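You operate a simulated robot arm through the tools that you are given. There is no shell and no other tool.

You run a simulated robot arm. Do the job below in one go: nothing can be reset, and whatever is moved stays where it is left.

## Task
Put things in order on the bench top before the tank. At the end: the wide black brush stands on top of the yellow stand; the black driver stands on top of the green blank two; the purple violet pad stands where the white teal strap block stood; the white teal strap block stands where the wide black brush stood; whatever was shut is shut again. Leave all else as you found it, and nothing knocked over.

Only the result counts: the job must be done as asked and must still hold three seconds after the hand-in. Knocking over, shifting, dropping, spilling or breaking anything else fails it.

## Robot
A 6-joint arm with a two-finger parallel gripper, fixed in place. Base frame: the origin is at the foot of the arm, x ahead of it, y to its left, z up; the work surface is at about z = 900. Units: mm, degrees, N and s.
With the tool pointing down near the work surface it reaches from about 240 to 660 mm from the base axis. Its first joint turns from -66.0 to 66.0 degrees. Payload 2.9 kg.
The tool frame sits at the grasp point between the pads (the TCP): z along the fingers, y along the line on which they close. The tips reach 30 mm beyond it. The gripper opens to 110 mm. The fingers are 20 mm wide and 10 mm thick; the gripper's body (48 by 112 mm) begins 55 mm behind the TCP.
Orientation is that of the tool frame in the base frame, as a unit quaternion [x, y, z, w]. With the fingers straight down and closing along the base's y, the tool's x points along the base's -x, its y along +y and its z along -z.

## Interface
- The arm moves only by the tool move_arm. Its arguments are lists of equal length, an entry for each row: "delta_rot": the turn, a rotation vector about the tool's x, y, z in degrees, a list of three; "delta_pos": the shift along the tool's x, y, z in mm, a list of three; "jaw": the closure, from 0 (fully open) to 1 (shut). In form: {"delta_rot": [[rx, ry, rz], ...], "delta_pos": [[tx, ty, tz], ...], "jaw": [jaw, ...]}. A call has 1 to 20 rows; each row shifts and turns the commanded pose from where the row before left it, along the tool's axes as they then stand. Each row takes 0.2 s and may step no farther than 50 mm and 8.6 degrees from the row before; otherwise, or with a gripper value out of range, the whole call is refused. Where a pose cannot be reached the arm comes as near as it can. A force on the tool above 40 N (or 10 N above the force at the start of the call, whichever is more), or a blocked arm, ends the call early, and 0.2 s more pass. Each finger travels about 108 mm/s and halts on what it meets, pressing with about 44 N; the grip force reading is that of the motor and also rises with nothing between the fingers. The clock runs only during rows and for 0.2 s after the last one: add rows that do not move to give the fingers time. It gives the time, the measured TCP pose, the force on the tool (base axes), the opening and the grip force at its end, in the units of the frame above (readings bear some noise), with the torque about the TCP (base axes, N m) and any sound that the robot's microphone picked up.
- Cameras (640 x 400 px; columns grow to the right, rows downward): "scene" is fixed at [64.8, 422.1, 1389.3]; the picture's right is [-0.86, -0.50, 0.00], its down [-0.26, 0.44, -0.86] and it looks along [0.43, -0.74, -0.51] (base axes); focal length 286 px, centre (320, 200). "wrist" rides on the gripper at [72, 17, -103] in the tool frame; the picture's right is [-0.23, 0.97, 0.00], its down [-0.76, -0.18, -0.62] and it looks along [-0.61, -0.14, 0.78] (tool axes); focal length 222 px, centre (320, 200). There is no depth. A picture from a camera that has moved, and an enlarged one, comes with that camera's place and axes in the base frame and with its lens.
- snapshot(camera): a new picture of that camera. The clock stands still meanwhile.
- zoom(camera, box): a new picture of the part [left, top, right, bottom] of that camera's present view, enlarged. The clock stands still meanwhile.
- hand_in(): hands the job in; it is judged then, once.

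Nothing tells you positions but the pictures and the camera data. Unless the task says otherwise, let go and move clear before handing in.

The tools are called by a JSON object that holds its "api" and its "payload". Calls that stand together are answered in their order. move_arm: Moves the arm, as the interface text tells. Its arguments: {"type":"object","properties":{"delta_rot":{"type":"array","items":{"type":"array","items":{"type":"number"}}},"delta_pos":{"type":"array","items":{"type":"array","items":{"type":"number"}}},"jaw":{"type":"array","items":{"type":"number"}}},"required":["delta_rot","delta_pos","jaw"]} The other tools are called the same way: snapshot (camera) takes a picture; zoom (camera, box) takes an enlarged picture of a part of a camera's view; hand_in () hands the job in.

At the start:

```text
clock: 0.0
eef_pos: [385.7, -46.0, 1244.1]
tcp_rot: [0.0, 1.0, 0.0, 0.0]
ft_force: [-0.8, 0.7, -1.0]
moment: [0.0, -0.01, 0.03]
width: 110.1
grip_force: 0.1
```

scene: 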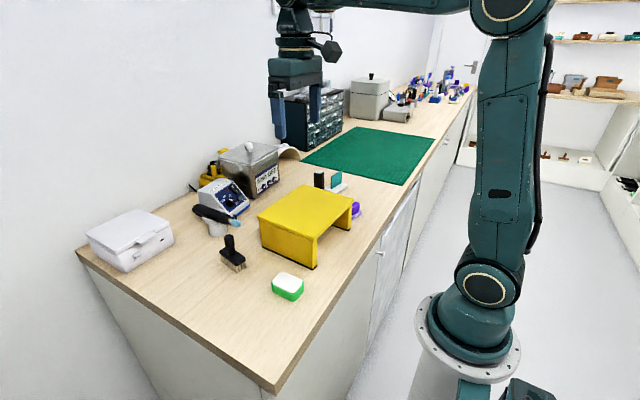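
wrist: 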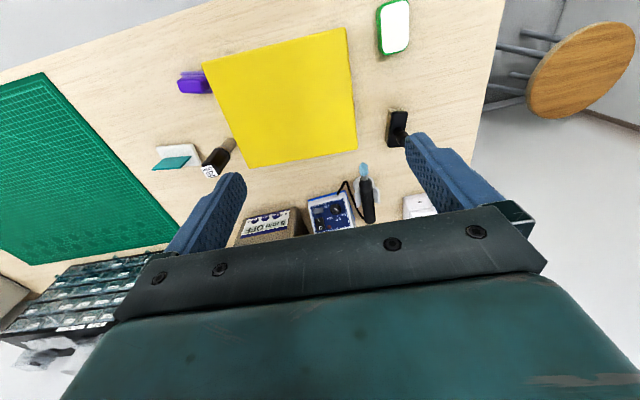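

I see a bench with a yellow stand, a black brush, a green-and-white block, a purple thing by the stand, a teal and white block, and a black object. I'll look closer before moving anything.

{"api": "zoom", "payload": {"camera": "scene", "box": [180, 130, 400, 310]}}

{"api": "zoom", "payload": {"camera": "scene", "box": [280, 150, 380, 230]}}

{"api": "zoom", "payload": {"camera": "wrist", "box": [140, 0, 460, 240]}}

{"api": "zoom", "payload": {"camera": "scene", "box": [70, 130, 290, 290]}}

```text
2.22 times, centred on (290, 220) of scene
camera zoom: at [64.8, 422.1, 1389.3], right [-0.86, -0.5, 0.0], down [-0.26, 0.44, -0.86], along [0.43, -0.74, -0.51], focal length 637 px, centre (387, 156)
```

zoom: 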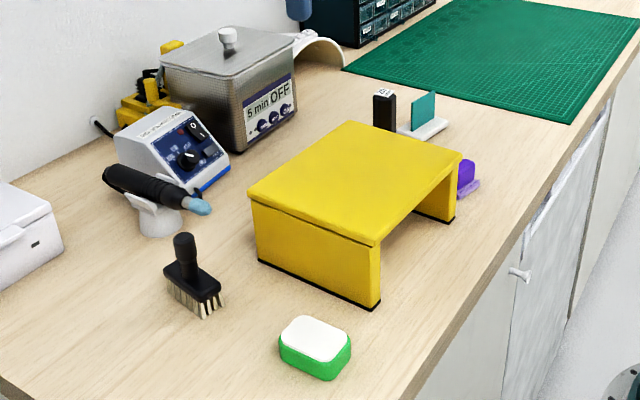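

```text
5.00 times, centred on (330, 190) of scene
camera zoom: at [64.8, 422.1, 1389.3], right [-0.86, -0.5, 0.0], down [-0.26, 0.44, -0.86], along [0.43, -0.74, -0.51], focal length 1432 px, centre (270, 250)
```

zoom: 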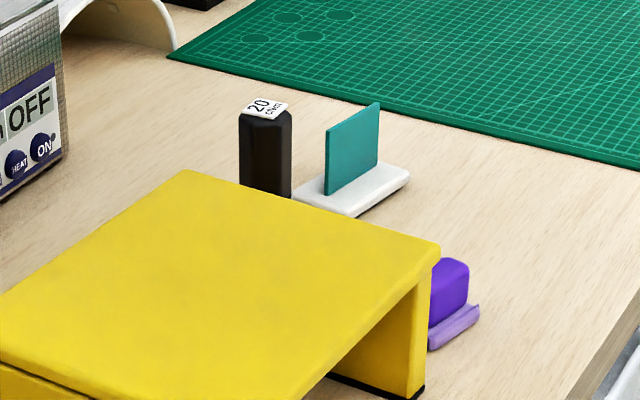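

```text
1.67 times, centred on (300, 120) of wrist
camera zoom: at [314.0, -29.2, 1348.2], right [0.23, 0.97, 0.0], down [0.76, -0.18, 0.62], along [0.61, -0.14, -0.78], focal length 370 px, centre (353, 333)
```

zoom: 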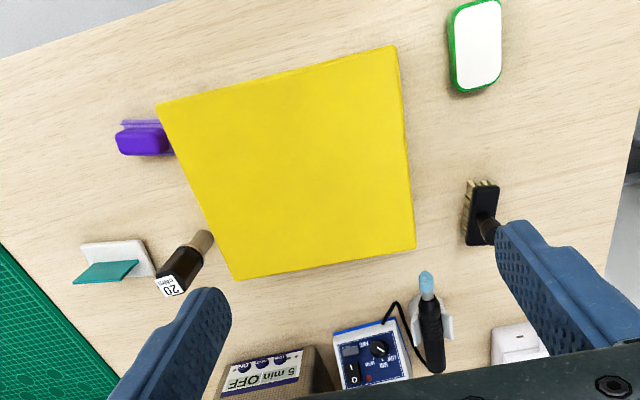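

```text
2.50 times, centred on (180, 210) of scene
camera zoom: at [64.8, 422.1, 1389.3], right [-0.86, -0.5, 0.0], down [-0.26, 0.44, -0.86], along [0.43, -0.74, -0.51], focal length 716 px, centre (670, 175)
```

zoom: 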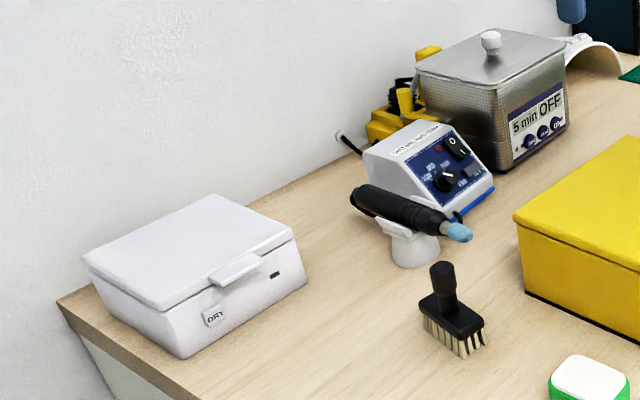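

The black item with the "20" label and the white-topped green block need identifying, so I'll zoom in further on each.

{"api": "zoom", "payload": {"camera": "scene", "box": [300, 160, 350, 195]}}

{"api": "zoom", "payload": {"camera": "wrist", "box": [140, 120, 260, 200]}}

{"api": "zoom", "payload": {"camera": "scene", "box": [250, 260, 320, 310]}}

{"api": "zoom", "payload": {"camera": "wrist", "box": [360, 0, 440, 60]}}

{"api": "zoom", "payload": {"camera": "scene", "box": [180, 140, 320, 240]}}

{"api": "zoom", "payload": {"camera": "scene", "box": [340, 60, 480, 150]}}

```text
11.43 times, centred on (325, 178) of scene
camera zoom: at [64.8, 422.1, 1389.3], right [-0.86, -0.5, 0.0], down [-0.26, 0.44, -0.86], along [0.43, -0.74, -0.51], focal length 3274 px, centre (263, 457)
```

zoom: 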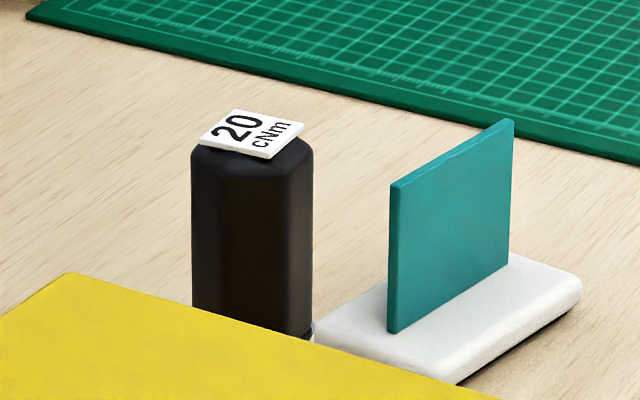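

```text
5.00 times, centred on (200, 160) of wrist
camera zoom: at [314.0, -29.2, 1348.2], right [0.23, 0.97, 0.0], down [0.76, -0.18, 0.62], along [0.61, -0.14, -0.78], focal length 1111 px, centre (920, 400)
```

zoom: 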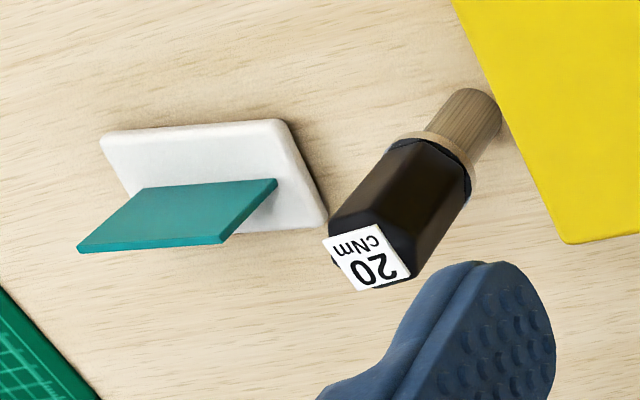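

```text
8.00 times, centred on (285, 285) of scene
camera zoom: at [64.8, 422.1, 1389.3], right [-0.86, -0.5, 0.0], down [-0.26, 0.44, -0.86], along [0.43, -0.74, -0.51], focal length 2292 px, centre (600, -480)
```

zoom: 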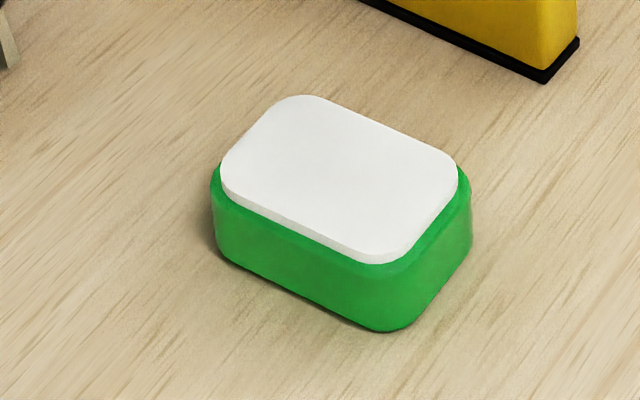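

```text
6.67 times, centred on (400, 30) of wrist
camera zoom: at [314.0, -29.2, 1348.2], right [0.23, 0.97, 0.0], down [0.76, -0.18, 0.62], along [0.61, -0.14, -0.78], focal length 1481 px, centre (-213, 1333)
```

zoom: 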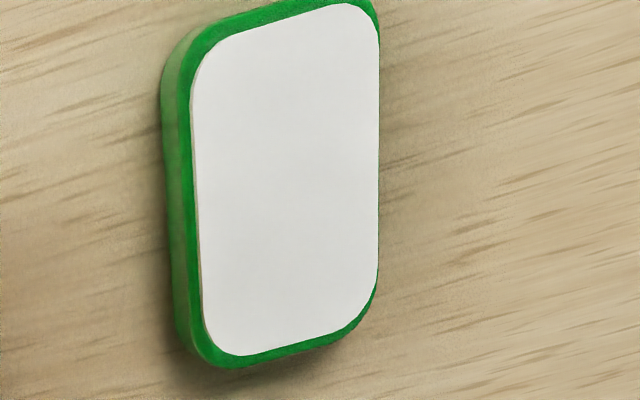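

```text
4.00 times, centred on (250, 190) of scene
camera zoom: at [64.8, 422.1, 1389.3], right [-0.86, -0.5, 0.0], down [-0.26, 0.44, -0.86], along [0.43, -0.74, -0.51], focal length 1146 px, centre (600, 240)
```

zoom: 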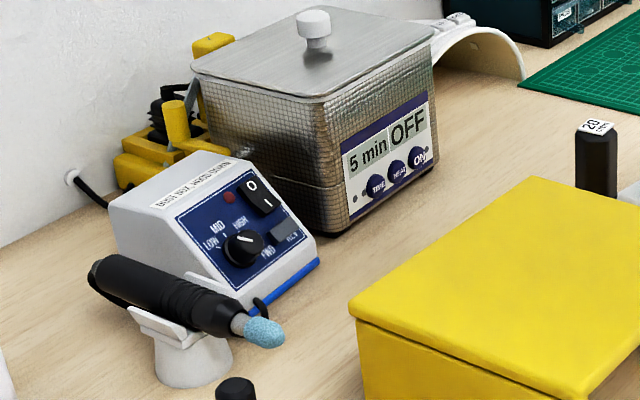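

```text
4.44 times, centred on (410, 105) of scene
camera zoom: at [64.8, 422.1, 1389.3], right [-0.86, -0.5, 0.0], down [-0.26, 0.44, -0.86], along [0.43, -0.74, -0.51], focal length 1273 px, centre (-80, 622)
```

zoom: 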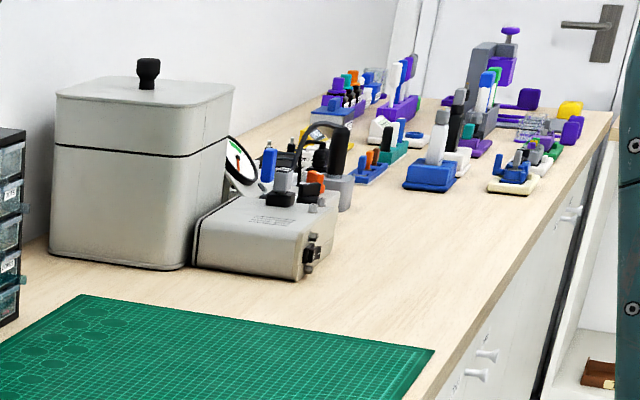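

The bench top is at about z = 900. From a first estimate:

| Item | x | y |
|---|---|---|
| Wide black brush | 500 | 76 |
| Green blank | 344 | 79 |
| Black 20 cNm driver | 468 | -269 |
| White/teal strap block | 463 | -380 |
| Purple pad | 346 | -261 |

Next I'll move the wrist camera over the brush to measure it.

{"api": "move_arm", "payload": {"delta_rot": [[0, 0, 0], [0, 0, 0], [0, 0, 0], [0, 0, 0], [0, 0, 0], [0, 0, 0]], "delta_pos": [[-18.8, 21.2, 22], [-18.8, 21.2, 22], [-18.8, 21.2, 22], [-18.8, 21.2, 22], [-18.8, 21.2, 22], [0, 0, 0]], "jaw": [0, 0, 0, 0, 0, 0]}}

{"api": "snapshot", "payload": {"camera": "wrist"}}

{"api": "snapshot", "payload": {"camera": "scene"}}

```text
clock: 1.4
eef_pos: [482.1, 60.4, 1136.3]
tcp_rot: [0.0, 1.0, 0.0, 0.0]
ft_force: [0.3, -0.4, -0.8]
moment: [0.05, -0.02, 0.0]
width: 110.2
grip_force: 0.0
```

```text
taken
camera wrist: at [410.4, 76.7, 1239.5], right [0.23, 0.97, 0.0], down [0.76, -0.18, 0.62], along [0.61, -0.14, -0.78], focal length 222 px, centre (320, 200)
```

wrist: 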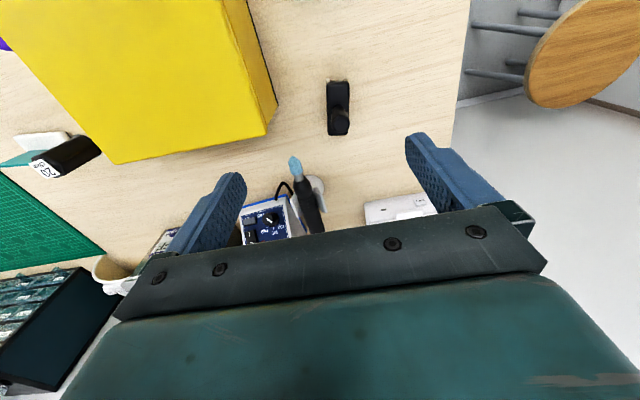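

```text
taken
```

scene: 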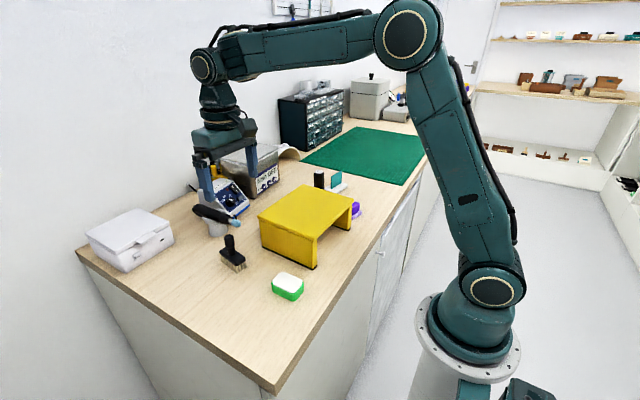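

The brush is now in clear view between the fingers. I'll zoom on it in both cameras to get its exact place, height and turn.

{"api": "zoom", "payload": {"camera": "wrist", "box": [298, 70, 378, 145]}}

{"api": "zoom", "payload": {"camera": "scene", "box": [205, 225, 261, 280]}}

{"api": "zoom", "payload": {"camera": "scene", "box": [240, 175, 370, 275]}}

```text
5.33 times, centred on (338, 108) of wrist
camera zoom: at [410.4, 76.7, 1239.5], right [0.23, 0.97, 0.0], down [0.76, -0.18, 0.62], along [0.61, -0.14, -0.78], focal length 1185 px, centre (224, 693)
```

zoom: 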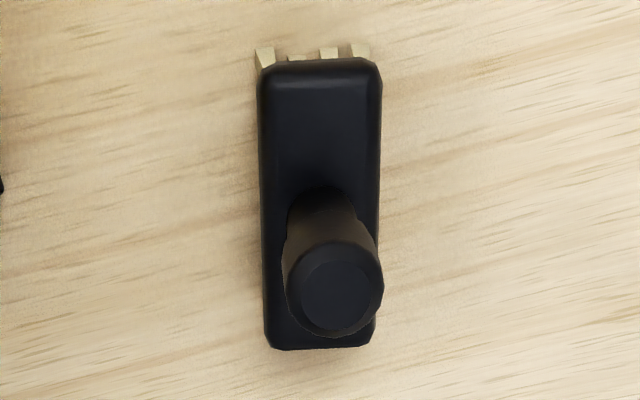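

```text
7.27 times, centred on (233, 252) of scene
camera zoom: at [64.8, 422.1, 1389.3], right [-0.86, -0.5, 0.0], down [-0.26, 0.44, -0.86], along [0.43, -0.74, -0.51], focal length 2083 px, centre (953, -182)
```

zoom: 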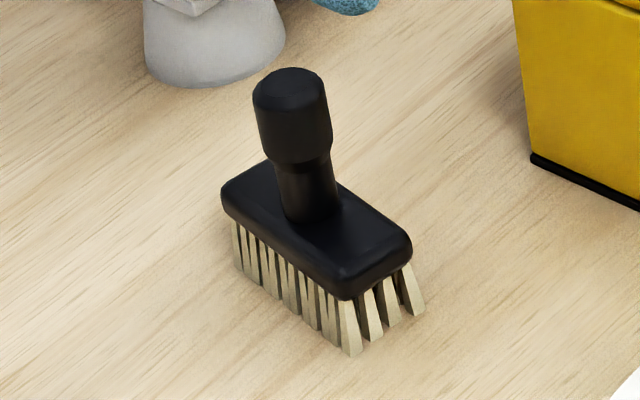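

```text
4.00 times, centred on (305, 225) of scene
camera zoom: at [64.8, 422.1, 1389.3], right [-0.86, -0.5, 0.0], down [-0.26, 0.44, -0.86], along [0.43, -0.74, -0.51], focal length 1146 px, centre (380, 100)
```

zoom: 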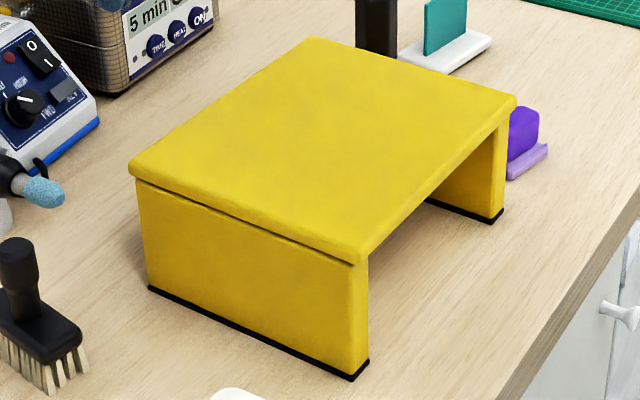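

The brush stands at about (506, 79). It is roughly 81 mm tall, with a round handle about 22 mm across. The stand's top is near z = 995. I'll survey the other items before moving anything.

{"api": "move_arm", "payload": {"delta_rot": [[0, 0, 0], [0, 0, 0], [0, 0, 0], [0, 0, 0], [0, 0, 0], [0, 0, 0], [0, 0, 0]], "delta_pos": [[8.7, -43.5, 0], [8.7, -43.5, 0], [8.7, -43.5, 0], [8.7, -43.5, 0], [8.7, -43.5, 0], [8.7, -43.5, 0], [0, 0, 0]], "jaw": [0, 0, 0, 0, 0, 0, 0]}}

{"api": "snapshot", "payload": {"camera": "wrist"}}

{"api": "zoom", "payload": {"camera": "wrist", "box": [160, 0, 320, 100]}}

{"api": "zoom", "payload": {"camera": "wrist", "box": [180, 90, 340, 190]}}

```text
clock: 3.0
eef_pos: [428.8, -200.6, 1139.5]
tcp_rot: [0.0, 1.0, 0.0, 0.0]
ft_force: [0.7, -0.3, 0.3]
moment: [0.01, 0.0, -0.01]
width: 110.1
grip_force: 0.1
```

```text
taken
camera wrist: at [356.6, -184.9, 1242.4], right [0.23, 0.97, 0.0], down [0.76, -0.18, 0.62], along [0.61, -0.14, -0.78], focal length 222 px, centre (320, 200)
```

wrist: 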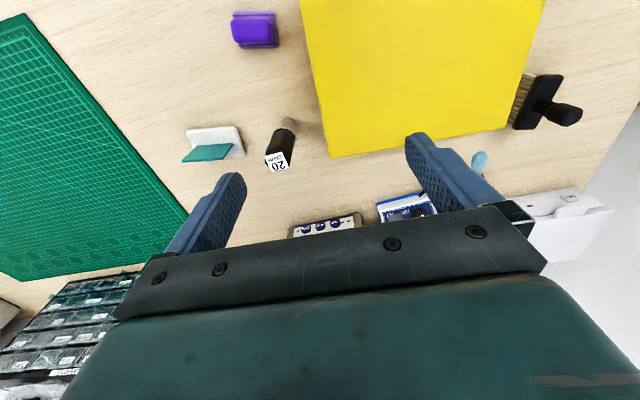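

```text
4.00 times, centred on (240, 50) of wrist
camera zoom: at [356.6, -184.9, 1242.4], right [0.23, 0.97, 0.0], down [0.76, -0.18, 0.62], along [0.61, -0.14, -0.78], focal length 888 px, centre (640, 800)
```

zoom: 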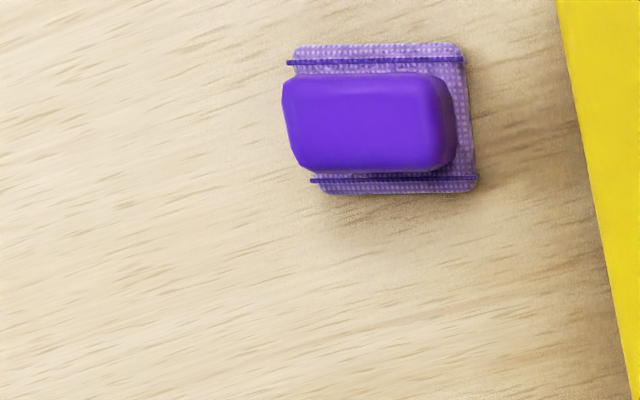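

```text
4.00 times, centred on (260, 140) of wrist
camera zoom: at [356.6, -184.9, 1242.4], right [0.23, 0.97, 0.0], down [0.76, -0.18, 0.62], along [0.61, -0.14, -0.78], focal length 888 px, centre (560, 440)
```

zoom: 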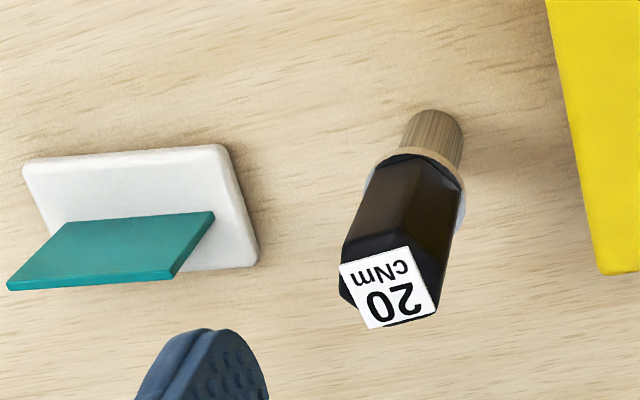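

The purple pad has a violet base centred near (347, -260). The strap block is near (467, -383), with its teal plate top at z ≈ 960. The driver is near (467, -262) and about 116 mm tall. I'll look closer at the driver's body to choose a grip.

{"api": "move_arm", "payload": {"delta_rot": [[0, 0, 0], [0, 0, 0], [0, 0, 0], [0, 0, 0]], "delta_pos": [[3, -20, 22], [3, -20, 22], [3, -20, 22], [0, 0, 0]], "jaw": [0, 0, 0, 0]}}

{"api": "snapshot", "payload": {"camera": "wrist"}}

{"api": "zoom", "payload": {"camera": "wrist", "box": [270, 100, 390, 190]}}

{"api": "snapshot", "payload": {"camera": "scene"}}

```text
clock: 4.0
eef_pos: [419.3, -261.0, 1073.6]
tcp_rot: [0.001, 1.0, 0.001, 0.0]
ft_force: [1.7, -0.2, 0.2]
moment: [-0.02, 0.02, -0.01]
width: 110.2
grip_force: 0.1
```

```text
taken
camera wrist: at [347.5, -244.9, 1175.5], right [0.23, 0.97, 0.0], down [0.76, -0.18, 0.62], along [0.61, -0.14, -0.78], focal length 222 px, centre (320, 200)
```

wrist: 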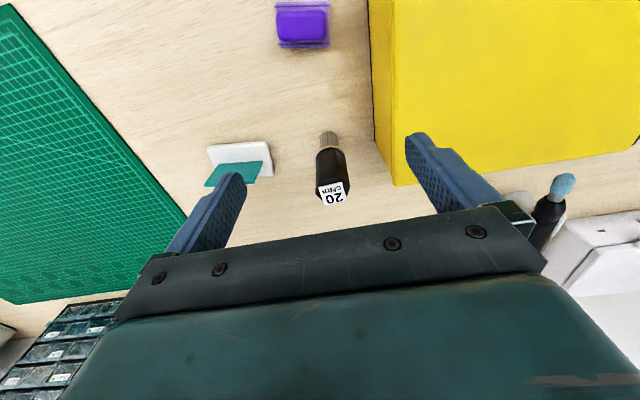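

```text
4.44 times, centred on (330, 145) of wrist
camera zoom: at [347.5, -244.9, 1175.5], right [0.23, 0.97, 0.0], down [0.76, -0.18, 0.62], along [0.61, -0.14, -0.78], focal length 987 px, centre (276, 444)
```

zoom: 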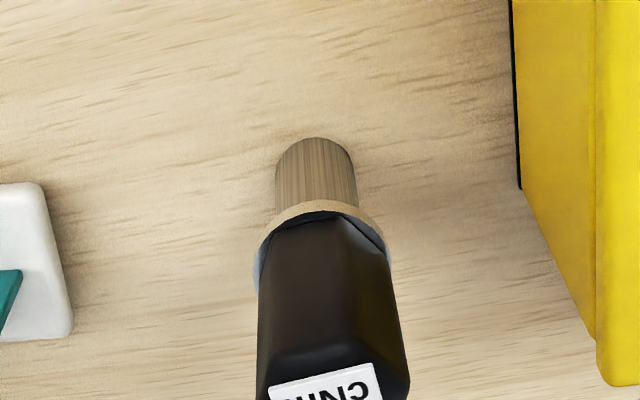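

```text
taken
```

scene: 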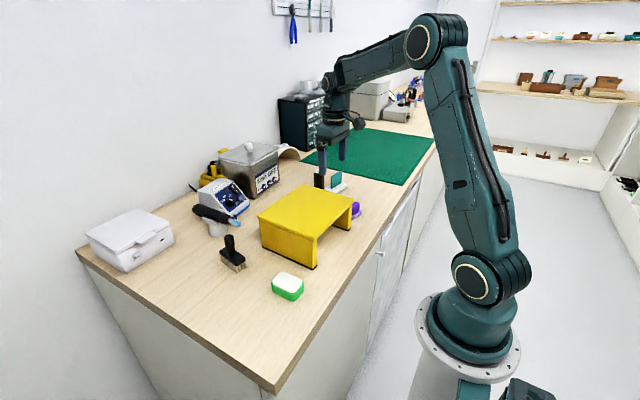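

The driver has a hexagonal black body over a narrow foot. I'll zoom on its top to read the flats and its turn.

{"api": "zoom", "payload": {"camera": "wrist", "box": [282, 125, 392, 215]}}

{"api": "zoom", "payload": {"camera": "scene", "box": [300, 165, 345, 195]}}

```text
4.44 times, centred on (337, 170) of wrist
camera zoom: at [347.5, -244.9, 1175.5], right [0.23, 0.97, 0.0], down [0.76, -0.18, 0.62], along [0.61, -0.14, -0.78], focal length 987 px, centre (244, 333)
```

zoom: 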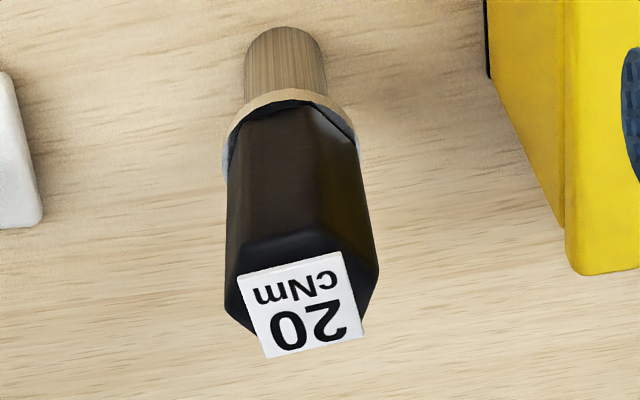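

```text
13.33 times, centred on (322, 180) of scene
camera zoom: at [64.8, 422.1, 1389.3], right [-0.86, -0.5, 0.0], down [-0.26, 0.44, -0.86], along [0.43, -0.74, -0.51], focal length 3820 px, centre (287, 467)
```

zoom: 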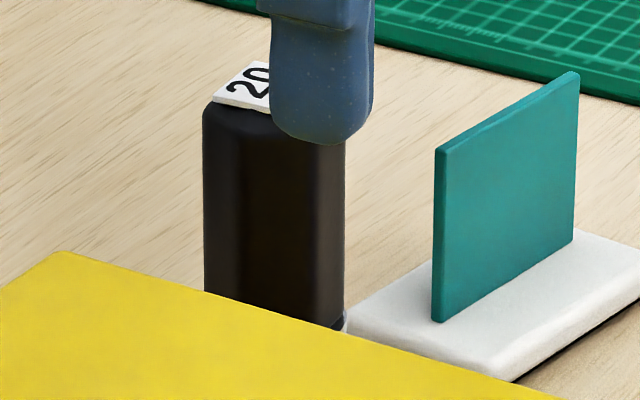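

The hex flats face ±x and ±60° from x. The driver's centre is about (468.3, -261.8) and its top is at z ≈ 1016. Next I'll look at the green blank and the stand top from close by.

{"api": "move_arm", "payload": {"delta_rot": [[0, 0, 0], [0, 0, 0], [0, 0, 0], [0, 0, 0], [0, 0, 0], [0, 0, 0], [0, 0, 0], [0, 0, 0], [0, 0, 0]], "delta_pos": [[0, 0, -20], [9.9, 40.1, 0], [9.9, 40.1, 0], [9.9, 40.1, 0], [9.9, 40.1, 0], [9.9, 40.1, 0], [9.9, 40.1, 0], [9.9, 40.1, 0], [0, 0, 0]], "jaw": [0, 0, 0, 0, 0, 0, 0, 0, 0]}}

{"api": "snapshot", "payload": {"camera": "wrist"}}

{"api": "zoom", "payload": {"camera": "wrist", "box": [300, 30, 420, 120]}}

{"api": "zoom", "payload": {"camera": "scene", "box": [255, 260, 319, 310]}}

```text
clock: 6.0
eef_pos: [348.9, 20.9, 1087.0]
tcp_rot: [0.0, 1.0, 0.0, -0.001]
ft_force: [-0.2, 0.5, 0.2]
moment: [0.04, -0.02, -0.02]
width: 110.2
grip_force: 0.1
```

```text
taken
camera wrist: at [277.4, 36.3, 1190.4], right [0.23, 0.97, 0.0], down [0.76, -0.18, 0.62], along [0.61, -0.14, -0.78], focal length 222 px, centre (320, 200)
```

wrist: 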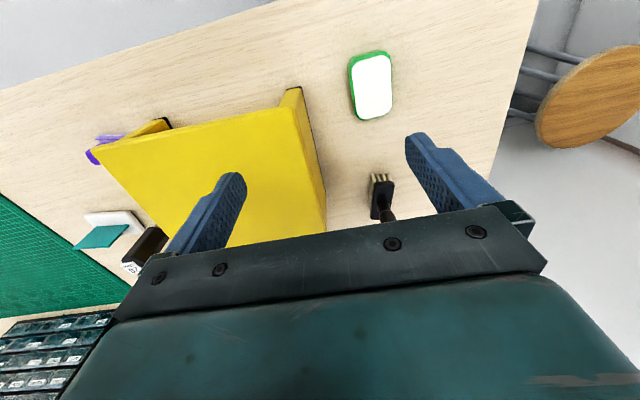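

```text
4.44 times, centred on (360, 75) of wrist
camera zoom: at [277.4, 36.3, 1190.4], right [0.23, 0.97, 0.0], down [0.76, -0.18, 0.62], along [0.61, -0.14, -0.78], focal length 987 px, centre (142, 756)
```

zoom: 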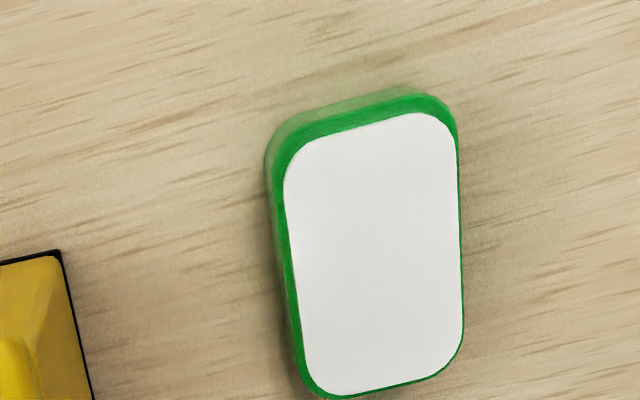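

```text
8.00 times, centred on (287, 285) of scene
camera zoom: at [64.7, 422.1, 1389.3], right [-0.86, -0.5, 0.0], down [-0.26, 0.44, -0.86], along [0.43, -0.74, -0.51], focal length 2292 px, centre (584, -480)
```

zoom: 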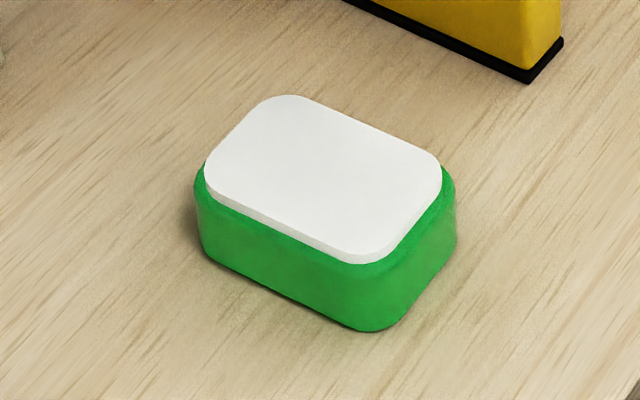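

The green blank's flat top is centred at about (346, 79.7) with z ≈ 925. The stand top is centred near (407, -100). I'll turn the tool 30° to match the driver's flats.

{"api": "move_arm", "payload": {"delta_rot": [[0, 0, -7.5], [0, 0, -7.5], [0, 0, -7.5], [0, 0, -7.5], [0, 0, 0]], "delta_pos": [[0, 0, 0], [0, 0, 0], [0, 0, 0], [0, 0, 0], [0, 0, 0]], "jaw": [0.2, 0.45, 0.45, 0.45, 0.45]}}

```text
clock: 7.2
eef_pos: [348.8, 19.4, 1088.2]
tcp_rot: [-0.26, 0.966, 0.0, 0.0]
ft_force: [-0.3, 0.6, -0.1]
moment: [0.02, 0.0, 0.0]
width: 60.6
grip_force: 0.1
```

The tool is turned correctly. I'll move to above the driver and check alignment before going down.

{"api": "move_arm", "payload": {"delta_rot": [[0, 0, 0], [0, 0, 0], [0, 0, 0], [0, 0, 0], [0, 0, 0], [0, 0, 0], [0, 0, 0], [0, 0, 0], [0, 0, 0]], "delta_pos": [[5.35, -43.35, 0], [5.35, -43.35, 0], [5.35, -43.35, 0], [5.35, -43.35, 0], [5.35, -43.35, 0], [5.35, -43.35, 0], [5.35, -43.35, 0], [0, 0, 0], [0, 0, 0]], "jaw": [0.45, 0.45, 0.45, 0.45, 0.45, 0.45, 0.45, 0.45, 0.45]}}

{"api": "snapshot", "payload": {"camera": "wrist"}}

{"api": "zoom", "payload": {"camera": "wrist", "box": [240, 100, 400, 220]}}

{"api": "zoom", "payload": {"camera": "scene", "box": [270, 110, 370, 210]}}

```text
clock: 9.2
eef_pos: [468.9, -259.7, 1085.2]
tcp_rot: [-0.259, 0.966, 0.0, -0.001]
ft_force: [-0.2, 0.8, 0.0]
moment: [-0.01, -0.03, -0.02]
width: 60.3
grip_force: 0.0
```

```text
taken
camera wrist: at [398.6, -281.8, 1189.0], right [-0.29, 0.96, 0.0], down [0.75, 0.23, 0.62], along [0.6, 0.18, -0.78], focal length 222 px, centre (320, 200)
```

wrist: 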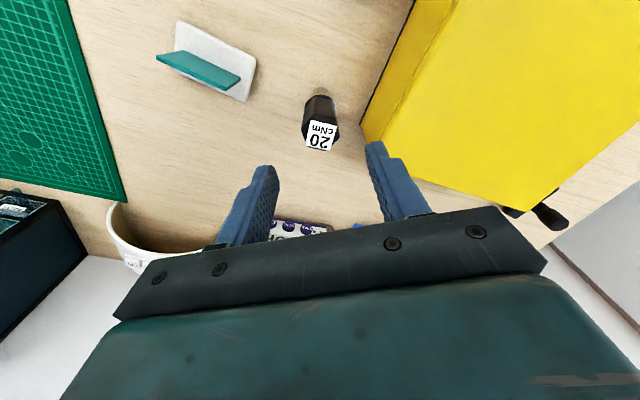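

```text
3.33 times, centred on (320, 160) of wrist
camera zoom: at [398.6, -281.8, 1189.0], right [-0.29, 0.96, 0.0], down [0.75, 0.23, 0.62], along [0.6, 0.18, -0.78], focal length 740 px, centre (320, 333)
```

zoom: 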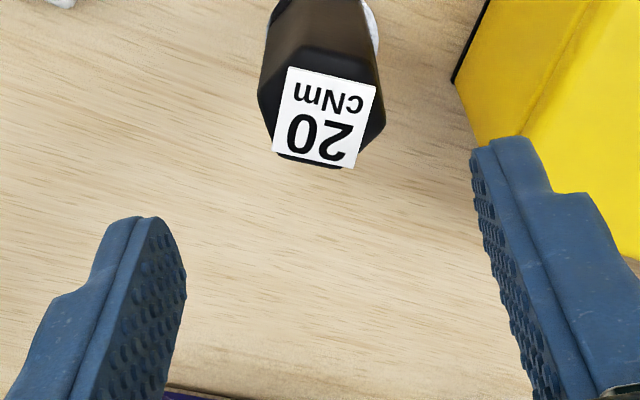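

```text
4.00 times, centred on (320, 160) of scene
camera zoom: at [64.8, 422.1, 1389.3], right [-0.86, -0.5, 0.0], down [-0.26, 0.44, -0.86], along [0.43, -0.74, -0.51], focal length 1146 px, centre (320, 360)
```

zoom: 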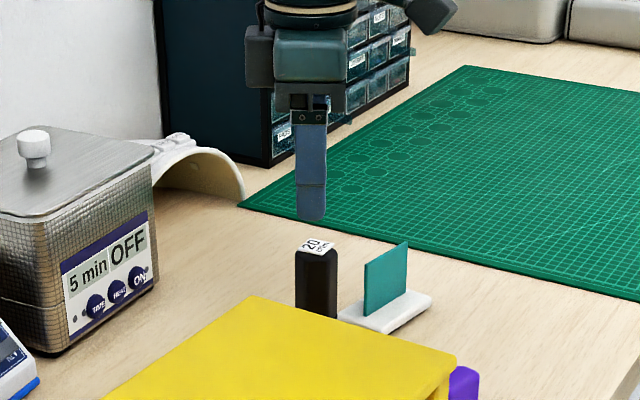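

The driver lies nearly on the tool axis, about 2 mm off, so I'll correct that and descend to grip height. The gripper will stay open until I've checked.

{"api": "move_arm", "payload": {"delta_rot": [[0, 0, 0], [0, 0, 0], [0, 0, 0], [0, 0, 0], [0, 0, 0], [0, 0, 0]], "delta_pos": [[1.5, 1, 20], [0, 0, 20], [0, 0, 20], [0, 0, 20], [0, 0, 21], [0, 0, 0]], "jaw": [0.45, 0.45, 0.45, 0.45, 0.45, 0.45]}}

{"api": "snapshot", "payload": {"camera": "wrist"}}

{"api": "zoom", "payload": {"camera": "scene", "box": [280, 130, 360, 210]}}

```text
clock: 10.6
eef_pos: [468.4, -259.2, 986.8]
tcp_rot: [-0.259, 0.966, 0.0, 0.001]
ft_force: [-0.9, 0.7, 1.0]
moment: [0.01, -0.02, 0.02]
width: 60.8
grip_force: 0.1
```

```text
taken
camera wrist: at [397.1, -282.7, 1089.9], right [-0.29, 0.96, 0.0], down [0.75, 0.23, 0.62], along [0.6, 0.18, -0.78], focal length 222 px, centre (320, 200)
```

wrist: 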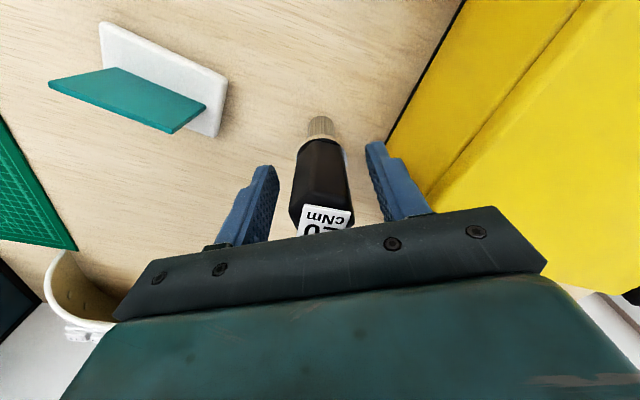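

```text
5.00 times, centred on (320, 170) of scene
camera zoom: at [64.8, 422.1, 1389.3], right [-0.86, -0.5, 0.0], down [-0.26, 0.44, -0.86], along [0.43, -0.74, -0.51], focal length 1432 px, centre (320, 350)
```

zoom: 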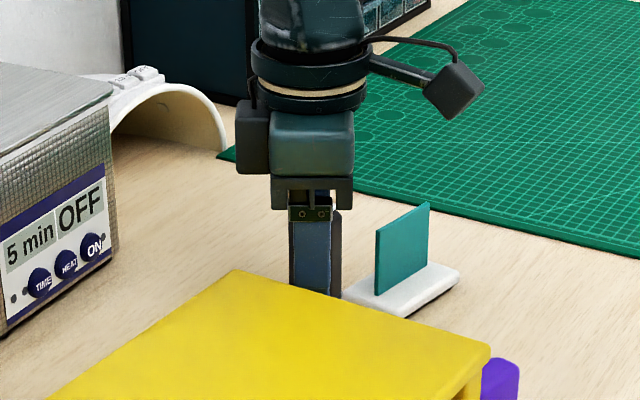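

The fingers straddle the driver. I'll zoom in on the scene view, which looks right along the closing line, to check sideways centring.

{"api": "zoom", "payload": {"camera": "scene", "box": [305, 160, 345, 195]}}

{"api": "zoom", "payload": {"camera": "wrist", "box": [240, 100, 400, 240]}}

```text
11.43 times, centred on (325, 178) of scene
camera zoom: at [64.8, 422.1, 1389.3], right [-0.86, -0.5, 0.0], down [-0.26, 0.44, -0.86], along [0.43, -0.74, -0.51], focal length 3274 px, centre (263, 457)
```

zoom: 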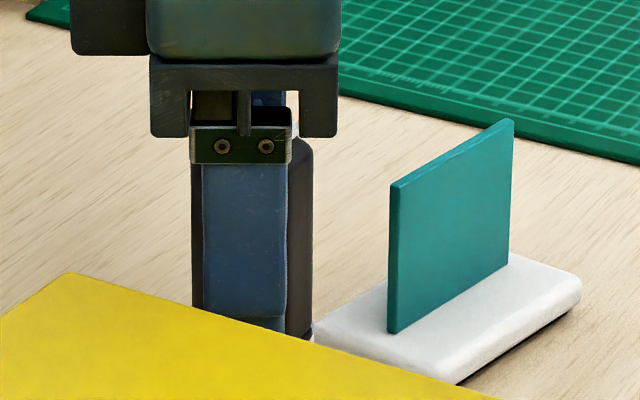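

```text
2.86 times, centred on (320, 170) of wrist
camera zoom: at [397.1, -282.7, 1089.9], right [-0.29, 0.96, 0.0], down [0.75, 0.23, 0.62], along [0.6, 0.18, -0.78], focal length 635 px, centre (320, 286)
```

zoom: 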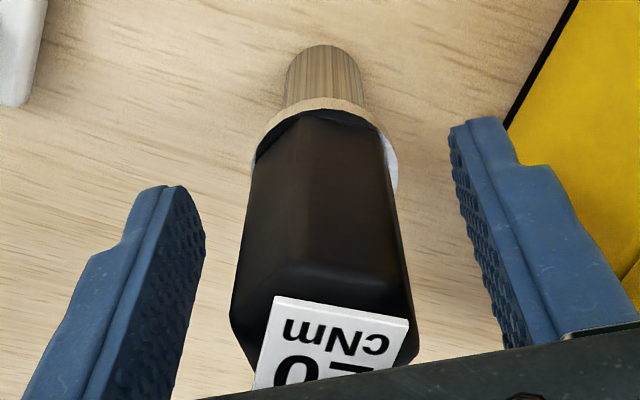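

The driver is centred along the closing line and only about 1.8 mm off across it. I'll adjust, drop slightly, and close the gripper on it.

{"api": "move_arm", "payload": {"delta_rot": [[0, 0, 0], [0, 0, 0], [0, 0, 0], [0, 0, 0], [0, 0, 0], [0, 0, 0]], "delta_pos": [[1.7, 0, 3], [0, 0, 0], [0, 0, 0], [0, 0, 0], [0, 0, 0], [0, 0, 0]], "jaw": [0.45, 0.45, 0.6, 0.75, 0.9, 0.9]}}

{"api": "zoom", "payload": {"camera": "wrist", "box": [240, 100, 400, 240]}}

{"api": "zoom", "payload": {"camera": "scene", "box": [280, 130, 360, 210]}}

```text
clock: 12.0
eef_pos: [466.6, -261.4, 983.7]
tcp_rot: [-0.258, 0.966, -0.001, 0.0]
ft_force: [-1.1, 0.0, 1.1]
moment: [0.0, 0.03, 0.01]
width: 29.0
grip_force: 44.5
```

```text
2.86 times, centred on (320, 170) of wrist
camera zoom: at [395.9, -283.7, 1087.2], right [-0.29, 0.96, 0.0], down [0.75, 0.23, 0.62], along [0.6, 0.18, -0.78], focal length 635 px, centre (320, 286)
```

zoom: 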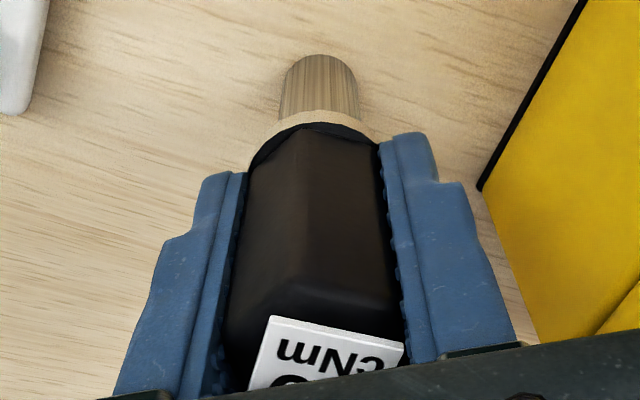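

```text
5.00 times, centred on (320, 170) of scene
camera zoom: at [64.8, 422.1, 1389.3], right [-0.86, -0.5, 0.0], down [-0.26, 0.44, -0.86], along [0.43, -0.74, -0.51], focal length 1432 px, centre (320, 350)
```

zoom: 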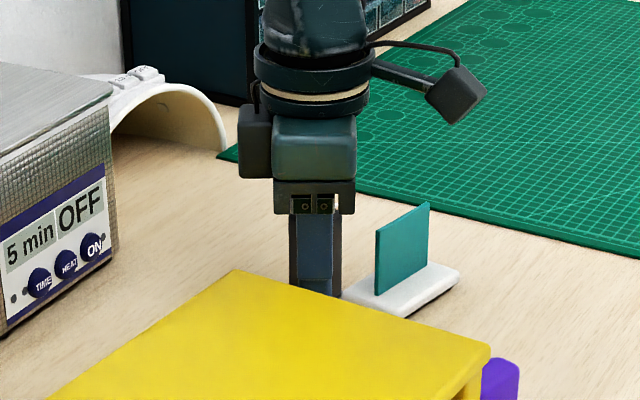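

The driver is gripped at 29 mm with about 44 N. I'll lift it straight up, well clear of the stand.

{"api": "move_arm", "payload": {"delta_rot": [[0, 0, 0], [0, 0, 0], [0, 0, 0], [0, 0, 0], [0, 0, 0], [0, 0, 0], [0, 0, 0]], "delta_pos": [[0, 0, -8], [0, 0, -22], [0, 0, -30], [0, 0, -30], [0, 0, -30], [0, 0, -30], [0, 0, 0]], "jaw": [0.9, 0.9, 0.9, 0.9, 0.9, 0.9, 0.9]}}

{"api": "snapshot", "payload": {"camera": "scene"}}

{"api": "snapshot", "payload": {"camera": "wrist"}}

```text
clock: 13.6
eef_pos: [468.2, -260.6, 1137.4]
tcp_rot: [-0.259, 0.966, 0.0, 0.001]
ft_force: [0.0, 0.0, 0.1]
moment: [-0.01, 0.01, -0.01]
width: 28.9
grip_force: 44.2
```

```text
taken
```

scene: 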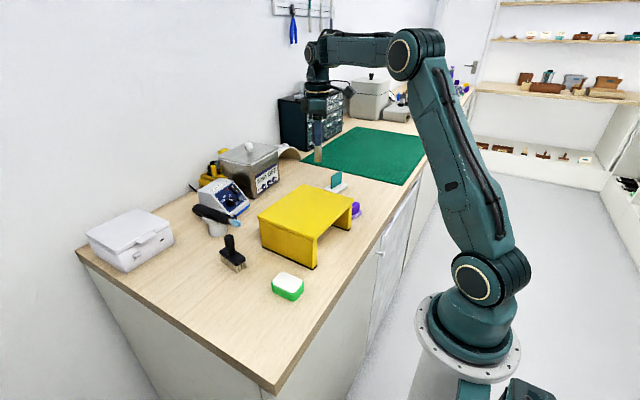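

```text
taken
camera wrist: at [398.7, -283.1, 1239.9], right [-0.29, 0.96, 0.0], down [0.75, 0.23, 0.62], along [0.6, 0.18, -0.78], focal length 222 px, centre (320, 200)
```

wrist: 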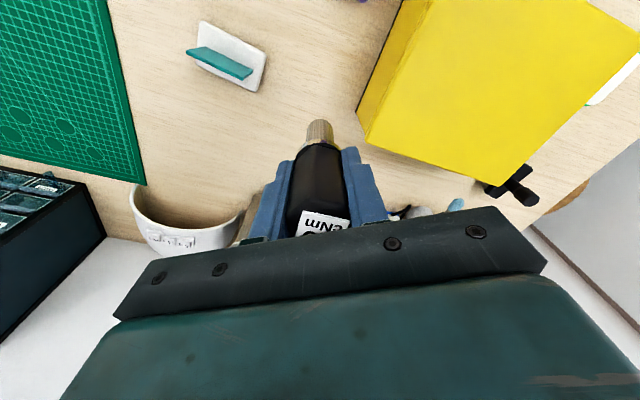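

The driver is up and upright with about 50 mm of clearance. I'll carry it over the stand to above the green blank.

{"api": "move_arm", "payload": {"delta_rot": [[0, 0, 0], [0, 0, 0], [0, 0, 0], [0, 0, 0], [0, 0, 0], [0, 0, 0], [0, 0, 0], [0, 0, 0], [0, 0, 0], [0, 0, 0], [0, 0, 0]], "delta_pos": [[-3.6, 19.8, 0], [-7.2, 39.6, 0], [-7.2, 39.6, 0], [-7.2, 39.6, 0], [-7.2, 39.6, 0], [-7.2, 39.6, 0], [-7.2, 39.6, 0], [-7.2, 39.6, 0], [-7.2, 39.6, 0], [-3.6, 19.8, 0], [0, 0, 0]], "jaw": [0.9, 0.9, 0.9, 0.9, 0.9, 0.9, 0.9, 0.9, 0.9, 0.9, 0.9]}}

{"api": "snapshot", "payload": {"camera": "wrist"}}

{"api": "snapshot", "payload": {"camera": "scene"}}

```text
clock: 16.0
eef_pos: [345.1, 79.9, 1136.2]
tcp_rot: [-0.258, 0.966, 0.0, 0.0]
ft_force: [0.7, 0.0, -0.8]
moment: [0.01, -0.01, -0.01]
width: 29.0
grip_force: 44.3
```

```text
taken
camera wrist: at [275.0, 57.6, 1238.5], right [-0.29, 0.96, 0.0], down [0.75, 0.23, 0.62], along [0.6, 0.18, -0.78], focal length 222 px, centre (320, 200)
```

wrist: 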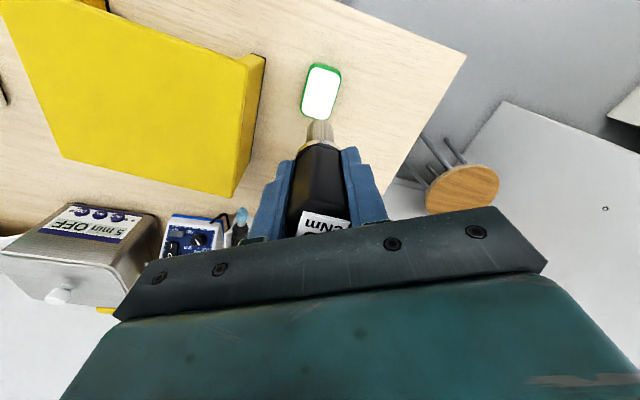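

```text
taken
```

scene: 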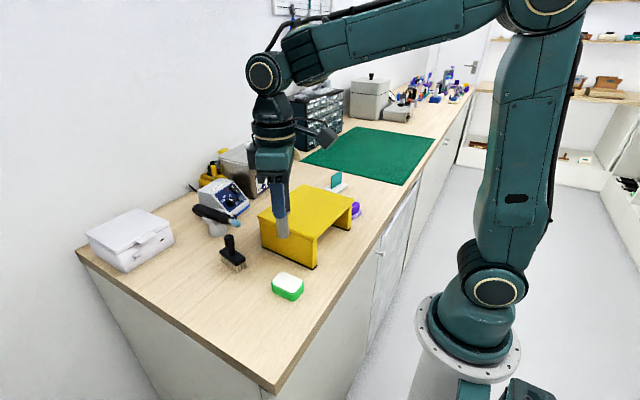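

The driver is above the green blank. I'll lower it to about 20 mm over the blank's top and check alignment in both views.

{"api": "move_arm", "payload": {"delta_rot": [[0, 0, 0], [0, 0, 0], [0, 0, 0], [0, 0, 0], [0, 0, 0]], "delta_pos": [[0, 0, 28], [0, 0, 28], [0, 0, 28], [0, 0, 22], [0, 0, 0]], "jaw": [0.9, 0.9, 0.9, 0.9, 0.9]}}

{"api": "zoom", "payload": {"camera": "wrist", "box": [260, 50, 400, 170]}}

{"api": "zoom", "payload": {"camera": "scene", "box": [245, 215, 335, 315]}}

```text
clock: 17.2
eef_pos: [343.8, 78.2, 1029.8]
tcp_rot: [-0.258, 0.966, 0.0, 0.0]
ft_force: [-0.4, 0.0, -1.3]
moment: [0.05, -0.01, 0.02]
width: 28.9
grip_force: 44.1
```

```text
3.33 times, centred on (330, 110) of wrist
camera zoom: at [273.1, 56.2, 1132.1], right [-0.29, 0.96, 0.0], down [0.75, 0.23, 0.62], along [0.6, 0.18, -0.78], focal length 740 px, centre (287, 500)
```

zoom: 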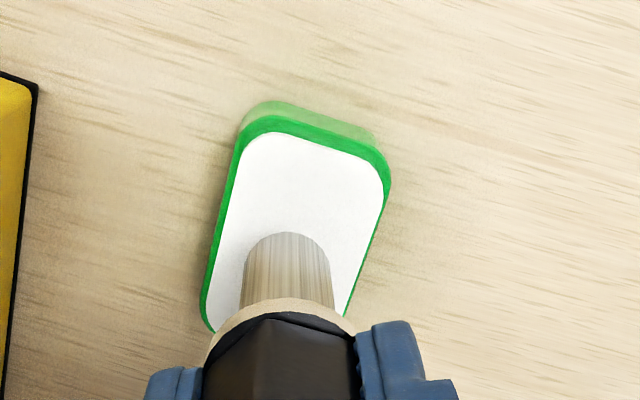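

```text
4.00 times, centred on (290, 265) of scene
camera zoom: at [64.8, 422.1, 1389.3], right [-0.86, -0.5, 0.0], down [-0.26, 0.44, -0.86], along [0.43, -0.74, -0.51], focal length 1146 px, centre (440, -60)
```

zoom: 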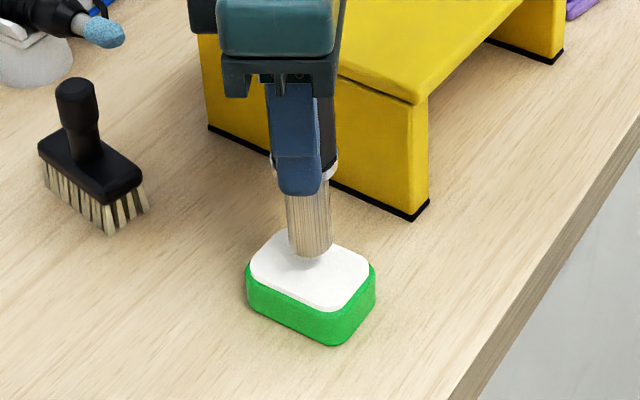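

The foot hangs just above the white top. I'll zoom tighter to judge the remaining gap and centring.

{"api": "zoom", "payload": {"camera": "scene", "box": [265, 250, 311, 305]}}

{"api": "zoom", "payload": {"camera": "wrist", "box": [295, 65, 355, 150]}}

```text
7.27 times, centred on (288, 278) of scene
camera zoom: at [64.8, 422.1, 1389.3], right [-0.86, -0.5, 0.0], down [-0.26, 0.44, -0.86], along [0.43, -0.74, -0.51], focal length 2083 px, centre (553, -364)
```

zoom: 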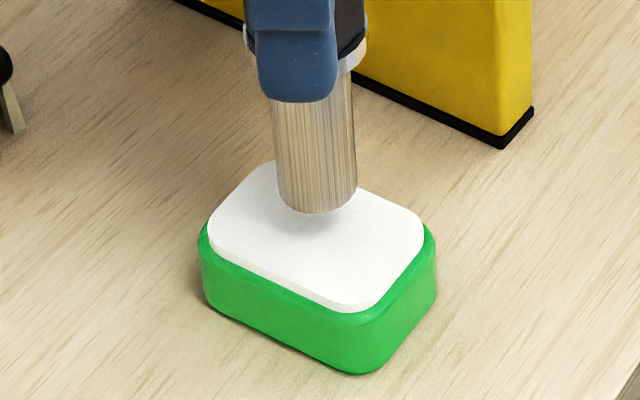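

```text
4.71 times, centred on (325, 108) of wrist
camera zoom: at [273.1, 56.2, 1132.1], right [-0.29, 0.96, 0.0], down [0.75, 0.23, 0.62], along [0.6, 0.18, -0.78], focal length 1045 px, centre (296, 635)
```

zoom: 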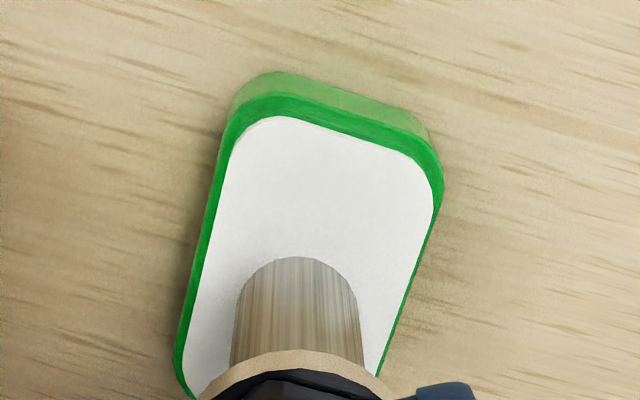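

The foot is centred over the blank to within about 2 mm, with a gap of roughly 14–20 mm. I'll lower gently and watch the force.

{"api": "move_arm", "payload": {"delta_rot": [[0, 0, 0], [0, 0, 0], [0, 0, 0], [0, 0, 0]], "delta_pos": [[0, 0, 3], [0, 0, 3], [0, 0, 3], [0, 0, 0]], "jaw": [0.9, 0.9, 0.9, 0.9]}}

{"api": "zoom", "payload": {"camera": "scene", "box": [265, 250, 311, 305]}}

```text
clock: 18.2
eef_pos: [343.7, 79.6, 1019.6]
tcp_rot: [-0.259, 0.966, 0.0, 0.001]
ft_force: [0.3, -0.4, -0.5]
moment: [0.02, 0.03, 0.0]
width: 29.0
grip_force: 43.9
```

```text
7.27 times, centred on (288, 278) of scene
camera zoom: at [64.8, 422.1, 1389.3], right [-0.86, -0.5, 0.0], down [-0.26, 0.44, -0.86], along [0.43, -0.74, -0.51], focal length 2083 px, centre (553, -364)
```

zoom: 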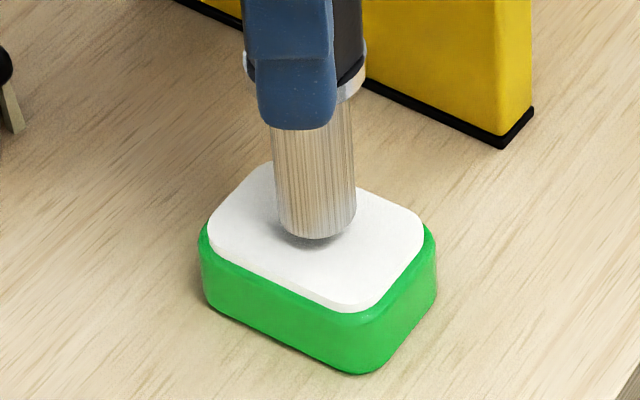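

The gap is now only a few millimetres. I'll keep lowering in small steps until the force shows contact.

{"api": "move_arm", "payload": {"delta_rot": [[0, 0, 0], [0, 0, 0], [0, 0, 0], [0, 0, 0]], "delta_pos": [[0, 0, 1.5], [0, 0, 1.5], [0, 0, 1], [0, 0, 0]], "jaw": [0.9, 0.9, 0.9, 0.9]}}

{"api": "zoom", "payload": {"camera": "scene", "box": [265, 250, 311, 305]}}

```text
clock: 19.2
eef_pos: [341.5, 78.5, 1017.0]
tcp_rot: [-0.258, 0.966, 0.001, 0.0]
ft_force: [0.1, -0.2, -0.9]
moment: [0.0, 0.0, 0.02]
width: 29.0
grip_force: 44.0
```

```text
7.27 times, centred on (288, 278) of scene
camera zoom: at [64.8, 422.1, 1389.3], right [-0.86, -0.5, 0.0], down [-0.26, 0.44, -0.86], along [0.43, -0.74, -0.51], focal length 2083 px, centre (553, -364)
```

zoom: 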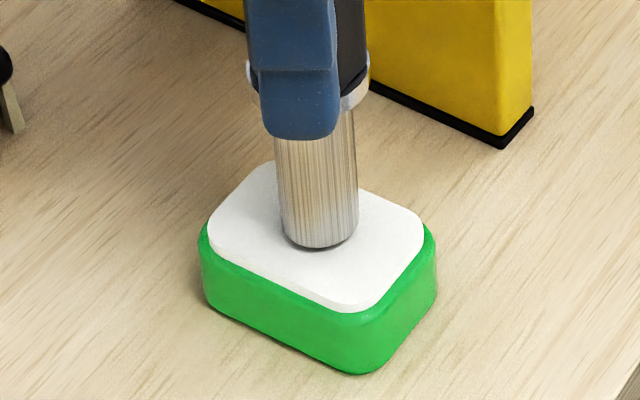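

The foot is almost touching, about 2 mm to one side of centre. I'll nudge it back and continue down.

{"api": "move_arm", "payload": {"delta_rot": [[0, 0, 0], [0, 0, 0], [0, 0, 0], [0, 0, 0]], "delta_pos": [[-2, 0, 0], [0, 0, 1], [0, 0, 1], [0, 0, 0]], "jaw": [0.9, 0.9, 0.9, 0.9]}}

{"api": "zoom", "payload": {"camera": "scene", "box": [265, 250, 311, 305]}}

```text
clock: 20.2
eef_pos: [345.1, 80.0, 1013.2]
tcp_rot: [-0.259, 0.966, 0.0, 0.0]
ft_force: [0.0, -0.4, -0.1]
moment: [0.0, 0.02, -0.03]
width: 28.7
grip_force: 44.2
```

```text
7.27 times, centred on (288, 278) of scene
camera zoom: at [64.8, 422.1, 1389.3], right [-0.86, -0.5, 0.0], down [-0.26, 0.44, -0.86], along [0.43, -0.74, -0.51], focal length 2083 px, centre (553, -364)
```

zoom: 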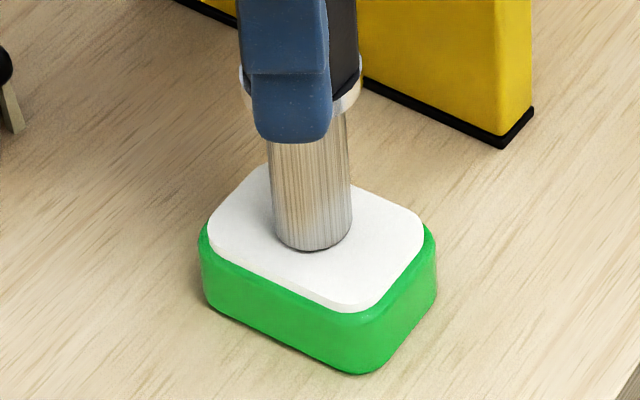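

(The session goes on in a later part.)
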